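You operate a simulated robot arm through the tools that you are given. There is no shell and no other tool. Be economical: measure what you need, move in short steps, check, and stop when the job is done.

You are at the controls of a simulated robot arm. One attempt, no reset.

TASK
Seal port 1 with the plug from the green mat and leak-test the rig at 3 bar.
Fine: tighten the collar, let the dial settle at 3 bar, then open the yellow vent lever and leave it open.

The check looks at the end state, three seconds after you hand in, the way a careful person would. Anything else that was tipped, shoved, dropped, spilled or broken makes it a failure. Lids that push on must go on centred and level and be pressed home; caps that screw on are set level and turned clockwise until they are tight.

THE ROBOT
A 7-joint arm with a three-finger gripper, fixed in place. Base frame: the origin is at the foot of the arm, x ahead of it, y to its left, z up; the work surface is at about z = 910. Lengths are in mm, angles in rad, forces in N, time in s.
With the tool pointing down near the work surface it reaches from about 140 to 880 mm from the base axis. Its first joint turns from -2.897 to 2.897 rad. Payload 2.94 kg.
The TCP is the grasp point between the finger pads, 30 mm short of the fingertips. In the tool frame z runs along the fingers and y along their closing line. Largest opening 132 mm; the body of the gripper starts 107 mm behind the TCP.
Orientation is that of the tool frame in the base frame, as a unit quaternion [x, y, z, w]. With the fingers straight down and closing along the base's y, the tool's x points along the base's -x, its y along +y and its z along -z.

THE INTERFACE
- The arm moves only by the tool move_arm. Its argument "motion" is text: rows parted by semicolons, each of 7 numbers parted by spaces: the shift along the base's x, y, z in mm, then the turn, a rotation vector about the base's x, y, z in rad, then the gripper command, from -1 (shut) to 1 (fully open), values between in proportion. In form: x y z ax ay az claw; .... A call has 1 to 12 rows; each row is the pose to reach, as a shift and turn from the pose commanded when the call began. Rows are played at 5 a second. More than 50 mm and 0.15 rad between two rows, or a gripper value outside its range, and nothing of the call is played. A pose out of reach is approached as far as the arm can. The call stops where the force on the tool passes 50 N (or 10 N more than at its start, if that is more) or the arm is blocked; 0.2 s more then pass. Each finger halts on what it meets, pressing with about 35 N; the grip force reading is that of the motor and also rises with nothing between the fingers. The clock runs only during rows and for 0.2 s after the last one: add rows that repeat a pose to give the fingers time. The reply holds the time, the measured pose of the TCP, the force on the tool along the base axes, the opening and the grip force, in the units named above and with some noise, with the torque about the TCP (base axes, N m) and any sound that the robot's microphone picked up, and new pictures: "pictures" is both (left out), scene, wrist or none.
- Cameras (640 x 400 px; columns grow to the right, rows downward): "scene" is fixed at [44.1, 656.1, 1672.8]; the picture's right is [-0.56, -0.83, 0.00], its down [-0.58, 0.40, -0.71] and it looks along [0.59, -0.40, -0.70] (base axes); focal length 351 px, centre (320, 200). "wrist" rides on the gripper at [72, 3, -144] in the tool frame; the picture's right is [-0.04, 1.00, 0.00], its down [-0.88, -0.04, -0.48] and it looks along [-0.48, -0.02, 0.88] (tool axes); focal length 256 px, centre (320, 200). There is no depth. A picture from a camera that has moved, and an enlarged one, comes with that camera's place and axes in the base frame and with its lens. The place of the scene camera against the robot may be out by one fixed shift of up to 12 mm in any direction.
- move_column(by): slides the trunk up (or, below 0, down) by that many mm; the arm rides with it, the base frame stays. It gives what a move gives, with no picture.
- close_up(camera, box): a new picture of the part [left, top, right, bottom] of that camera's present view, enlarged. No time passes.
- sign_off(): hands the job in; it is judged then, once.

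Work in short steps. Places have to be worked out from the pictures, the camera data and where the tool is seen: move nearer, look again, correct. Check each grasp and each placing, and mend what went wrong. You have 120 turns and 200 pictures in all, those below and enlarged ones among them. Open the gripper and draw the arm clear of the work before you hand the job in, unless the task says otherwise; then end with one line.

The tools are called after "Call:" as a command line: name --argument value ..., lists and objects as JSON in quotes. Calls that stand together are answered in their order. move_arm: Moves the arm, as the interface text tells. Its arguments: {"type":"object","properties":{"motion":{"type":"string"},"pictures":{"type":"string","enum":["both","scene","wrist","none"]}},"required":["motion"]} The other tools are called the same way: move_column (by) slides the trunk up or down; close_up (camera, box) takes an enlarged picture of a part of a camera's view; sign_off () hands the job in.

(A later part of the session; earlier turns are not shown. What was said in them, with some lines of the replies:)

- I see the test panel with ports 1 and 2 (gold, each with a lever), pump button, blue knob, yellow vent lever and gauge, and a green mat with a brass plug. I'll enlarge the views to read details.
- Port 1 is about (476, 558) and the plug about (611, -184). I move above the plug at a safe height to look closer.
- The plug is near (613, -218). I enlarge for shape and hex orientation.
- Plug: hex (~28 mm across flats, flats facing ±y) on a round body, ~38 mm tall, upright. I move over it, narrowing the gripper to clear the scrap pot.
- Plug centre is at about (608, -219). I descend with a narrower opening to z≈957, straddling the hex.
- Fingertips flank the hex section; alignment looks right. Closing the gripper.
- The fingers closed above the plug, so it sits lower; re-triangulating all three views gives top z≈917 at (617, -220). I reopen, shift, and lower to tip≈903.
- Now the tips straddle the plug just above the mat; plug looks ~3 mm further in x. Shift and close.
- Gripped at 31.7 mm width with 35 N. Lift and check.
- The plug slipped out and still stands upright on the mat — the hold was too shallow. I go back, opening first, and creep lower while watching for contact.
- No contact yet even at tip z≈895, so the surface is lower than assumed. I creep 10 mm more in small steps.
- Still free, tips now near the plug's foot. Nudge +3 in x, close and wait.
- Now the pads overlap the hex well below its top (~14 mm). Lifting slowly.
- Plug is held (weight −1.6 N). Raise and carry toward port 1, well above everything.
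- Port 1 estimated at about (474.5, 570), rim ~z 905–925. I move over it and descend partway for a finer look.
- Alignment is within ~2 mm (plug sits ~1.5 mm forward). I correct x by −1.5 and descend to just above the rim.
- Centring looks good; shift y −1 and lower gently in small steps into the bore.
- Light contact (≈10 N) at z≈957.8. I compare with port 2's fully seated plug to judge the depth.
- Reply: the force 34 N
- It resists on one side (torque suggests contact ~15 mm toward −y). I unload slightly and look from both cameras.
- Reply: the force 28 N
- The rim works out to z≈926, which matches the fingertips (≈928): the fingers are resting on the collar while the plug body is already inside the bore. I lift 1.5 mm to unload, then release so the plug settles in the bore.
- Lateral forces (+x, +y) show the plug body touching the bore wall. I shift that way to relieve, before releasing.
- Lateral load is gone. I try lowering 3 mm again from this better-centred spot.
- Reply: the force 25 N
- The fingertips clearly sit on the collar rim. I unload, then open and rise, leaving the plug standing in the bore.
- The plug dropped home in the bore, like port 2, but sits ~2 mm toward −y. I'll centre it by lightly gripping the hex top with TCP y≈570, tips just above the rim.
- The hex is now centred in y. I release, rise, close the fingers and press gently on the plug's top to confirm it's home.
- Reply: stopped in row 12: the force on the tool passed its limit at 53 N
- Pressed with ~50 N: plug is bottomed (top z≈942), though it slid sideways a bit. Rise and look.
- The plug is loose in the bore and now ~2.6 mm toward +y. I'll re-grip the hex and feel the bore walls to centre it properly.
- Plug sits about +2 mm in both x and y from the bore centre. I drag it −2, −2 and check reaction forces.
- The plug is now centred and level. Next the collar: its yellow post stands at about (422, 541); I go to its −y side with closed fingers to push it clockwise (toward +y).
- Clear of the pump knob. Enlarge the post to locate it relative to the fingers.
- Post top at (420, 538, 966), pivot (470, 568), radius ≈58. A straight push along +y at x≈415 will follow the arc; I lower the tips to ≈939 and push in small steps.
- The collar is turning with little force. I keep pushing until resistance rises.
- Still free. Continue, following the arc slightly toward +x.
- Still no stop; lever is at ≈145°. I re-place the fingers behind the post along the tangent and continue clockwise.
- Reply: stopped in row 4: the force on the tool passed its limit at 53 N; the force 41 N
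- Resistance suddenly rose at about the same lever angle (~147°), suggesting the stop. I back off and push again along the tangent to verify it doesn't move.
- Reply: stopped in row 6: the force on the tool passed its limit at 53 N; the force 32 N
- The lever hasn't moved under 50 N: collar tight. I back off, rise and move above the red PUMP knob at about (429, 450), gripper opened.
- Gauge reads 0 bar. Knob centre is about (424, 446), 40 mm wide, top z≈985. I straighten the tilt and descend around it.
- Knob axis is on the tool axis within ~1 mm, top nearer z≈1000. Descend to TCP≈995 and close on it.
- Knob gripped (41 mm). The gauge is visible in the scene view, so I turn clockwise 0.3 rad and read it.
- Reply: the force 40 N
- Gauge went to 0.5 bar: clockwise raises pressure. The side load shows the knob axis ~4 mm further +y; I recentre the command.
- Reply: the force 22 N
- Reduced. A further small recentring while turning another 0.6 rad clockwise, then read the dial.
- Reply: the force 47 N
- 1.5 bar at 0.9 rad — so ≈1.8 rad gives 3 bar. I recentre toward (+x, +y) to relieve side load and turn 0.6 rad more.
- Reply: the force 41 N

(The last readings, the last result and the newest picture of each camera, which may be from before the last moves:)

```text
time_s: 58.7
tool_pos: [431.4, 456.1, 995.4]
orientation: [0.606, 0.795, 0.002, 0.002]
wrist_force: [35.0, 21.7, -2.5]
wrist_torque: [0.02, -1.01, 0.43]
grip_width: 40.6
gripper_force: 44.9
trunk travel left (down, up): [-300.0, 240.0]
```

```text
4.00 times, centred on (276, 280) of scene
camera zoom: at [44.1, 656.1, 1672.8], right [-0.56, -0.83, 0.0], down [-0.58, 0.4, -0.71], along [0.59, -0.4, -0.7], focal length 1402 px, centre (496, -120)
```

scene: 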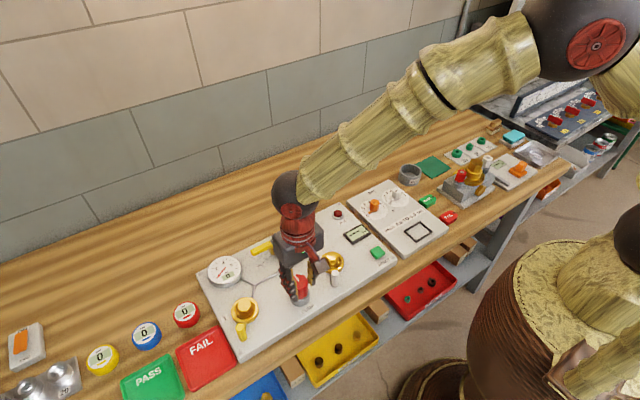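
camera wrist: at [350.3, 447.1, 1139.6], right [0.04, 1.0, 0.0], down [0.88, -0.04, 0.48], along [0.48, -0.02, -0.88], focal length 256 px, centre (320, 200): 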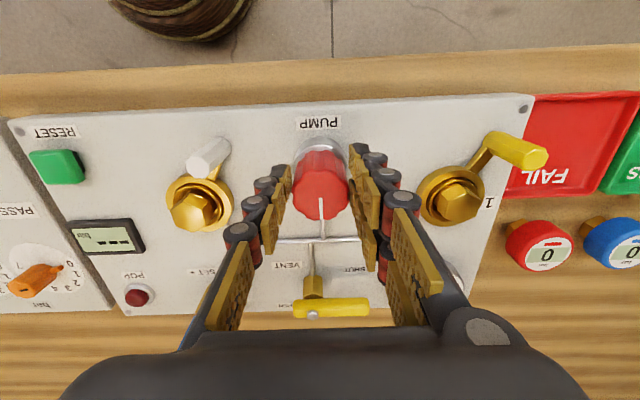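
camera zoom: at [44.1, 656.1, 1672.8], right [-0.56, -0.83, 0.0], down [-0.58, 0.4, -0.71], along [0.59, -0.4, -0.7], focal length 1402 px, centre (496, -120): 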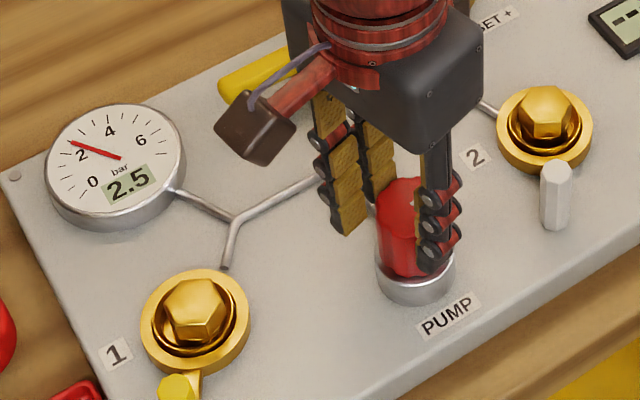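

2.5 bar now. Side load is steady along the closing line and below limits; I turn another 0.2 rad and read.

Call:
move_arm --motion "0 0 0 0 0 -0.1 -0.8; 0 0 0 0 0 -0.2 -0.8; 0 0 0 0 0 -0.2 -0.8; 0 0 0 0 0 -0.2 -0.8" --pictures "none"

Call:
close_up --camera "scene" --box '[196, 230, 356, 330]'

```text
time_s: 59.4
tool_pos: [433.9, 456.4, 996.2]
orientation: [0.682, 0.731, 0.006, 0.002]
wrist_force: [18.6, 6.3, -18.2]
wrist_torque: [1.15, -0.79, 0.25]
grip_width: 40.8
gripper_force: 44.8
trunk travel left (down, up): [-300.0, 240.0]
stopped in row 3: the force on the tool passed its limit at 52 N (the readings are from after the stop); the commanded pose is now the measured one
```

```text
4.00 times, centred on (276, 280) of scene
camera zoom: at [44.1, 656.1, 1672.8], right [-0.56, -0.83, 0.0], down [-0.58, 0.4, -0.71], along [0.59, -0.4, -0.7], focal length 1402 px, centre (496, -120)
```

zoom: 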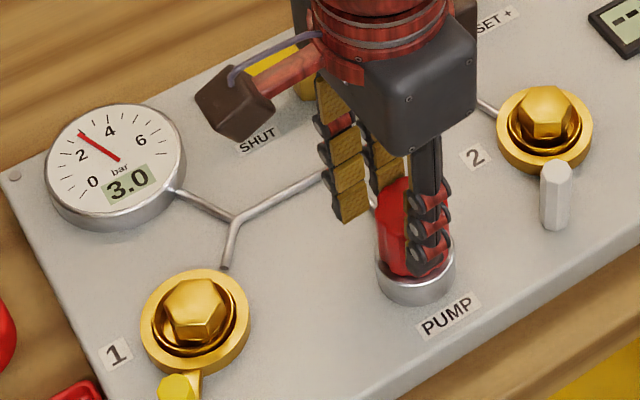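

3.0 bar on the dial. I release by opening gently, then rise straight up and check that it holds.

Call:
move_arm --motion "0 0 0 0 0 0 -0.4; 0 0 0 0 0 0 -0.2; 0 0 0 0 0 0 0.1; 0 0 0 0 0 0 0.1; 0 0 0 0 0 0 0.1; 0 0 25 0 0 0 0.1; 0 0 60 0 0 0 0.1; 0 0 100 0 0 0 0.1; 0 0 100 0 0 0 0.1" --pictures "wrist"

Call:
close_up --camera "scene" --box '[196, 230, 356, 330]'

```text
time_s: 61.4
tool_pos: [432.3, 454.8, 1096.0]
orientation: [0.682, 0.731, 0.005, 0.002]
wrist_force: [0.0, 0.0, -0.3]
wrist_torque: [0.02, 0.0, 0.02]
grip_width: 72.6
gripper_force: 0.1
trunk travel left (down, up): [-300.0, 240.0]
camera wrist: at [427.9, 526.0, 1240.6], right [1.0, 0.03, 0.01], down [0.02, -0.88, 0.47], along [0.02, -0.47, -0.88], focal length 256 px, centre (320, 200)
```

wrist: 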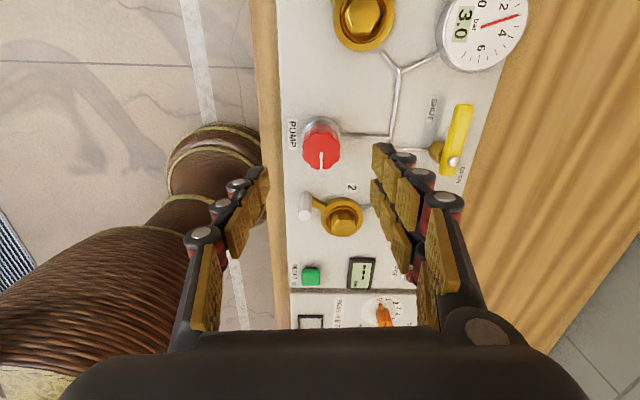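

```text
4.00 times, centred on (276, 280) of scene
camera zoom: at [44.1, 656.1, 1672.8], right [-0.56, -0.83, 0.0], down [-0.58, 0.4, -0.71], along [0.59, -0.4, -0.7], focal length 1402 px, centre (496, -120)
```

zoom: 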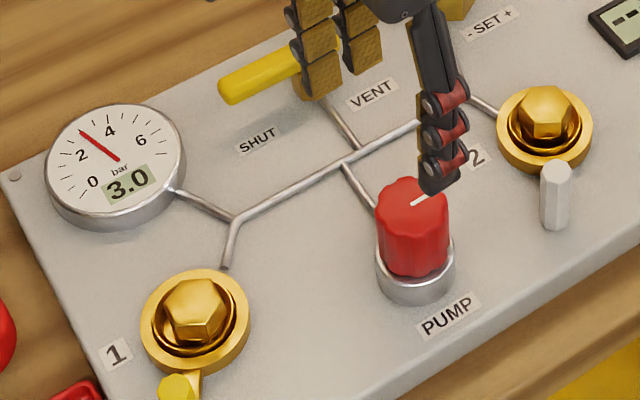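

Dial holds 3.0 bar. Vent lever: pivot ≈(588, 430, 958), handle pointing +y to about (585, 490) at SHUT; OPEN is toward +x. I go to its −x side near the handle end with closed fingers.

Call:
move_arm --motion "40 7 0 0 0 0 -0.5; 80 14 0 0 0 0 -1; 115 20 0 0 0 0 -1; 115 20 -40 0 0 0 -1; 115 20 -80 0 0 0 -1; 115 20 -105 0 0 0 -1; 115 20 -105 0 0 0 -1"

Call:
close_up --camera "scene" --box '[196, 210, 356, 310]'

```text
time_s: 63.0
tool_pos: [544.7, 476.2, 992.3]
orientation: [0.682, 0.732, 0.005, 0.002]
wrist_force: [-0.3, -0.7, 0.2]
wrist_torque: [0.01, -0.01, -0.01]
grip_width: 0.3
gripper_force: 28.3
trunk travel left (down, up): [-300.0, 240.0]
camera wrist: at [540.2, 547.0, 1137.6], right [1.0, 0.03, 0.01], down [0.02, -0.88, 0.47], along [0.02, -0.47, -0.88], focal length 256 px, centre (320, 200)
```

scene: 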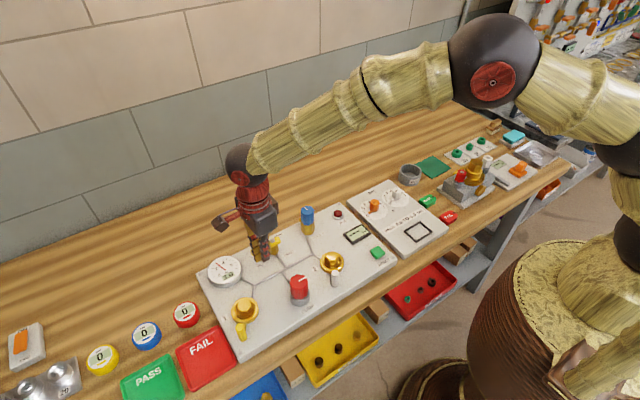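
wrist: 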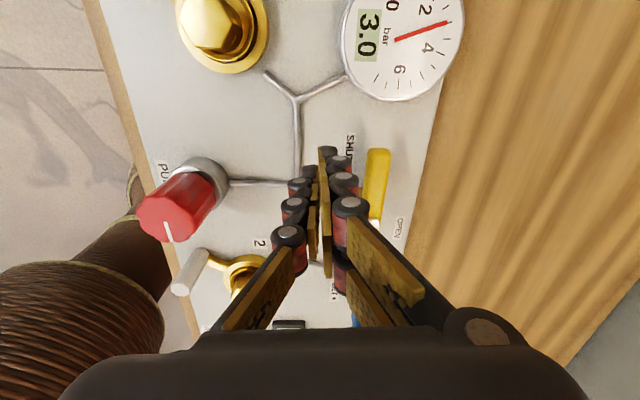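

```text
4.00 times, centred on (276, 260) of scene
camera zoom: at [44.1, 656.1, 1672.8], right [-0.56, -0.83, 0.0], down [-0.58, 0.4, -0.71], along [0.59, -0.4, -0.7], focal length 1402 px, centre (496, -40)
```

zoom: 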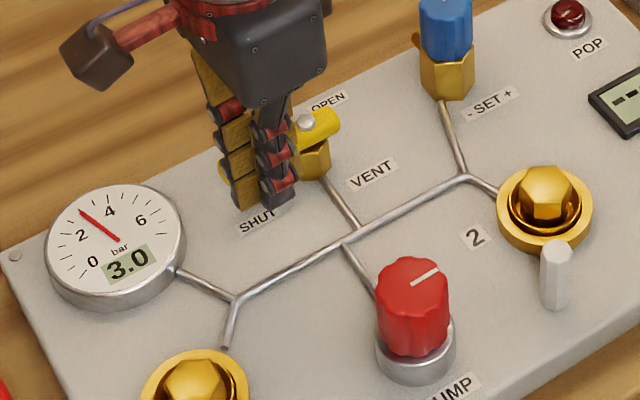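

Handle side is at x≈577, fingers aligned near its end. I lower to tip≈942 and push +x, following the arc to about 45°.

Call:
move_arm --motion "0 0 -10 0 0 0 -1; 0 0 -20 0 0 0 -1; 10 0 -20 0 0 0 -1; 18 0 -20 0 0 0 -1; 24 1 -20 0 0 0 -1; 30 2 -20 0 0 0 -1; 36 2 -20 0 0 0 -1; 42 2 -20 0 0 0 -1; 48 1 -20 0 0 0 -1; 54 0 -20 0 0 0 -1; 58 -1 -20 0 0 0 -1" --pictures "wrist"

Call:
close_up --camera "scene" --box '[196, 210, 356, 310]'

```text
time_s: 65.4
tool_pos: [602.7, 474.3, 973.8]
orientation: [0.682, 0.731, 0.006, 0.002]
wrist_force: [-1.3, 1.4, 0.0]
wrist_torque: [0.05, 0.04, -0.02]
grip_width: 0.0
gripper_force: 27.9
trunk travel left (down, up): [-300.0, 240.0]
camera wrist: at [599.1, 544.8, 1117.4], right [1.0, 0.03, 0.01], down [0.02, -0.88, 0.47], along [0.02, -0.47, -0.88], focal length 256 px, centre (320, 200)
```

wrist: 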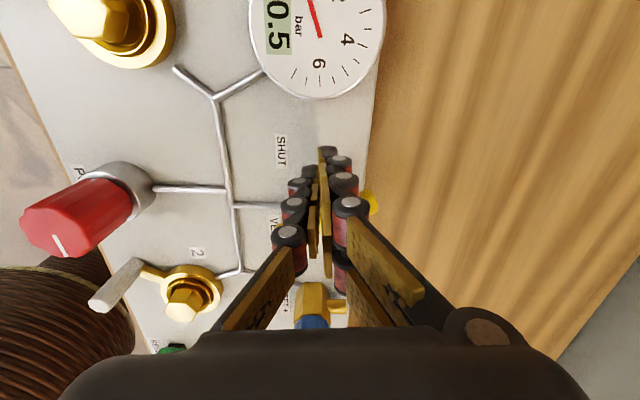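

```text
4.00 times, centred on (276, 260) of scene
camera zoom: at [44.1, 656.1, 1672.8], right [-0.56, -0.83, 0.0], down [-0.58, 0.4, -0.71], along [0.59, -0.4, -0.7], focal length 1402 px, centre (496, -40)
```

zoom: 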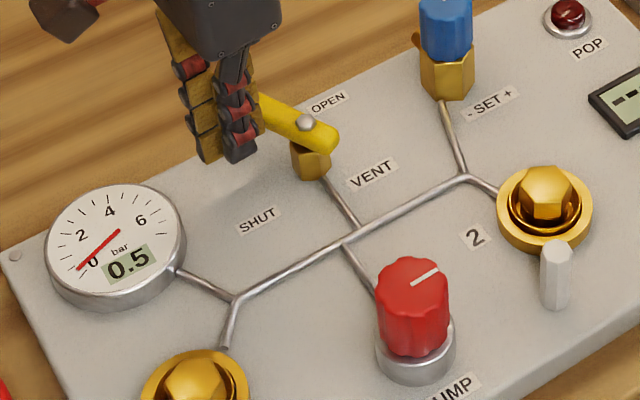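

The lever is turning and pressure is dropping. I continue along the arc to the full OPEN position.

Call:
move_arm --motion "4 -1 0 0 0 0 -1; 8 -3 0 0 0 0 -1; 12 -5 0 0 0 0 -1; 16 -8 0 0 0 0 -1; 20 -12 0 0 0 0 -1; 23 -16 0 0 0 0 -1; 26 -20 0 0 0 0 -1; 28 -24 0 0 0 0 -1; 28 -28 0 0 0 0 -1; 28 -31 0 0 0 0 -1; 28 -34 0 0 0 0 -1" --pictures "wrist"

Call:
close_up --camera "scene" --box '[196, 210, 356, 310]'

```text
time_s: 67.2
tool_pos: [626.7, 461.0, 973.1]
orientation: [0.683, 0.73, 0.01, -0.002]
wrist_force: [-13.4, 36.1, -5.5]
wrist_torque: [0.94, 0.34, -0.27]
grip_width: 0.3
gripper_force: 28.5
trunk travel left (down, up): [-300.0, 240.0]
stopped in row 8: the force on the tool passed its limit at 55 N (the readings are from after the stop); the commanded pose is now the measured one
camera wrist: at [624.1, 529.2, 1118.5], right [1.0, 0.03, 0.01], down [0.02, -0.89, 0.46], along [0.02, -0.46, -0.89], focal length 256 px, centre (320, 200)
```

wrist: 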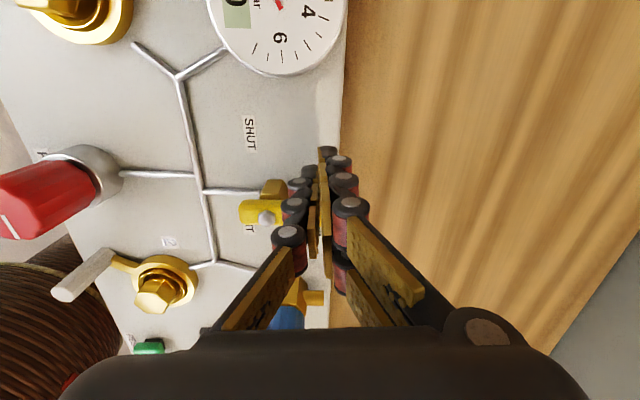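

```text
4.00 times, centred on (276, 260) of scene
camera zoom: at [44.1, 656.1, 1672.8], right [-0.56, -0.83, 0.0], down [-0.58, 0.4, -0.71], along [0.59, -0.4, -0.7], focal length 1402 px, centre (496, -40)
```

zoom: 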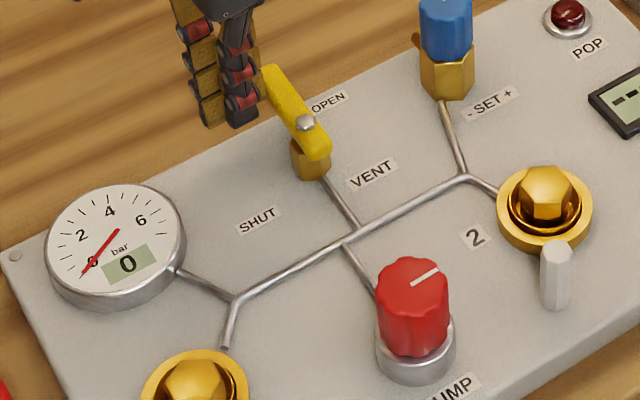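

The lever hit its stop at OPEN (pointing +x) and the dial reads 0. I back off, rise clear, and do a final check.

Call:
move_arm --motion "2 10 0 0 0 0 -1; 2 15 10 0 0 0 -1; 2 15 50 0 0 0 -1; 0 15 95 0 0 0 -0.5; 0 15 140 0 0 0 0; 0 15 185 0 0 0 0; -20 -10 220 0 0 0 0; -50 -35 240 0 0 0 0; -90 -60 240 0 0 0 0; -90 -60 240 0 0 0 0"

Call:
close_up --camera "scene" --box '[186, 200, 394, 340]'

Call:
close_up --camera "scene" --box '[206, 270, 296, 360]'

```text
time_s: 69.4
tool_pos: [540.1, 394.2, 1211.7]
orientation: [0.683, 0.73, 0.008, 0.0]
wrist_force: [-0.7, -0.1, 0.0]
wrist_torque: [0.01, -0.03, 0.0]
grip_width: 65.8
gripper_force: 0.0
trunk travel left (down, up): [-300.0, 240.0]
camera wrist: at [537.2, 463.0, 1356.6], right [1.0, 0.03, 0.01], down [0.02, -0.88, 0.47], along [0.02, -0.47, -0.89], focal length 256 px, centre (320, 200)
```

scene: 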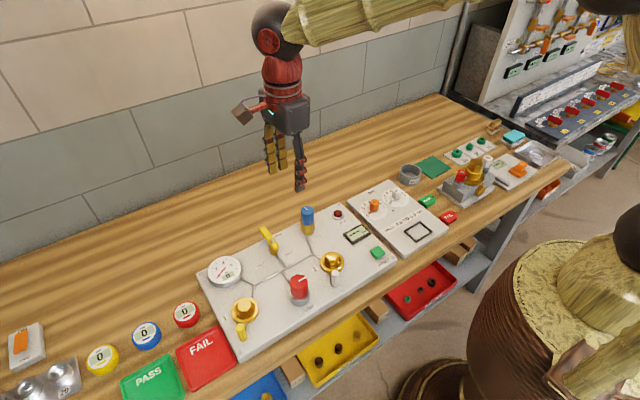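
wrist: 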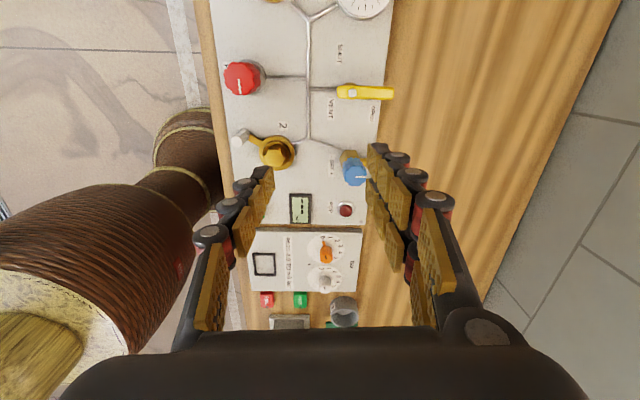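

```text
2.86 times, centred on (290, 270) of scene
camera zoom: at [44.1, 656.1, 1672.8], right [-0.56, -0.83, 0.0], down [-0.58, 0.4, -0.71], along [0.59, -0.4, -0.7], focal length 1002 px, centre (406, 0)
```

zoom: 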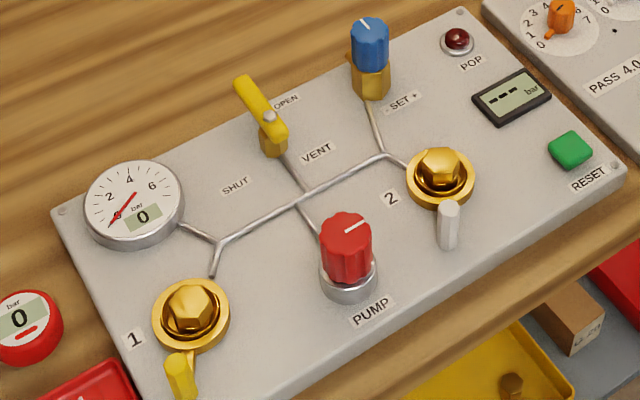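

```text
4.44 times, centred on (251, 315) of scene
camera zoom: at [44.1, 656.1, 1672.8], right [-0.56, -0.83, 0.0], down [-0.58, 0.4, -0.71], along [0.59, -0.4, -0.7], focal length 1558 px, centre (627, -311)
```

zoom: 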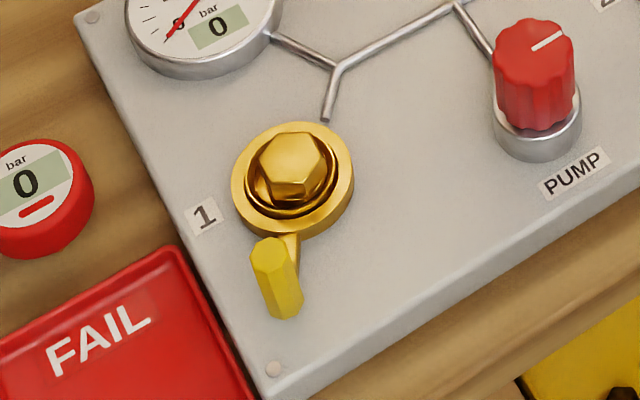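

Everything checks out: the plug is seated in port 1 with the collar tight, the 3 bar test was held, the vent is open, the gripper is open and clear, and nothing else was disturbed. Handing in.

Call:
sign_off

```text
The job is handed in.
```

Port 1 is sealed with the plug from the green mat and its collar is tight. The dial held at 3.0 bar for the few seconds I watched it, and the vent lever is left open with the dial back at 0.
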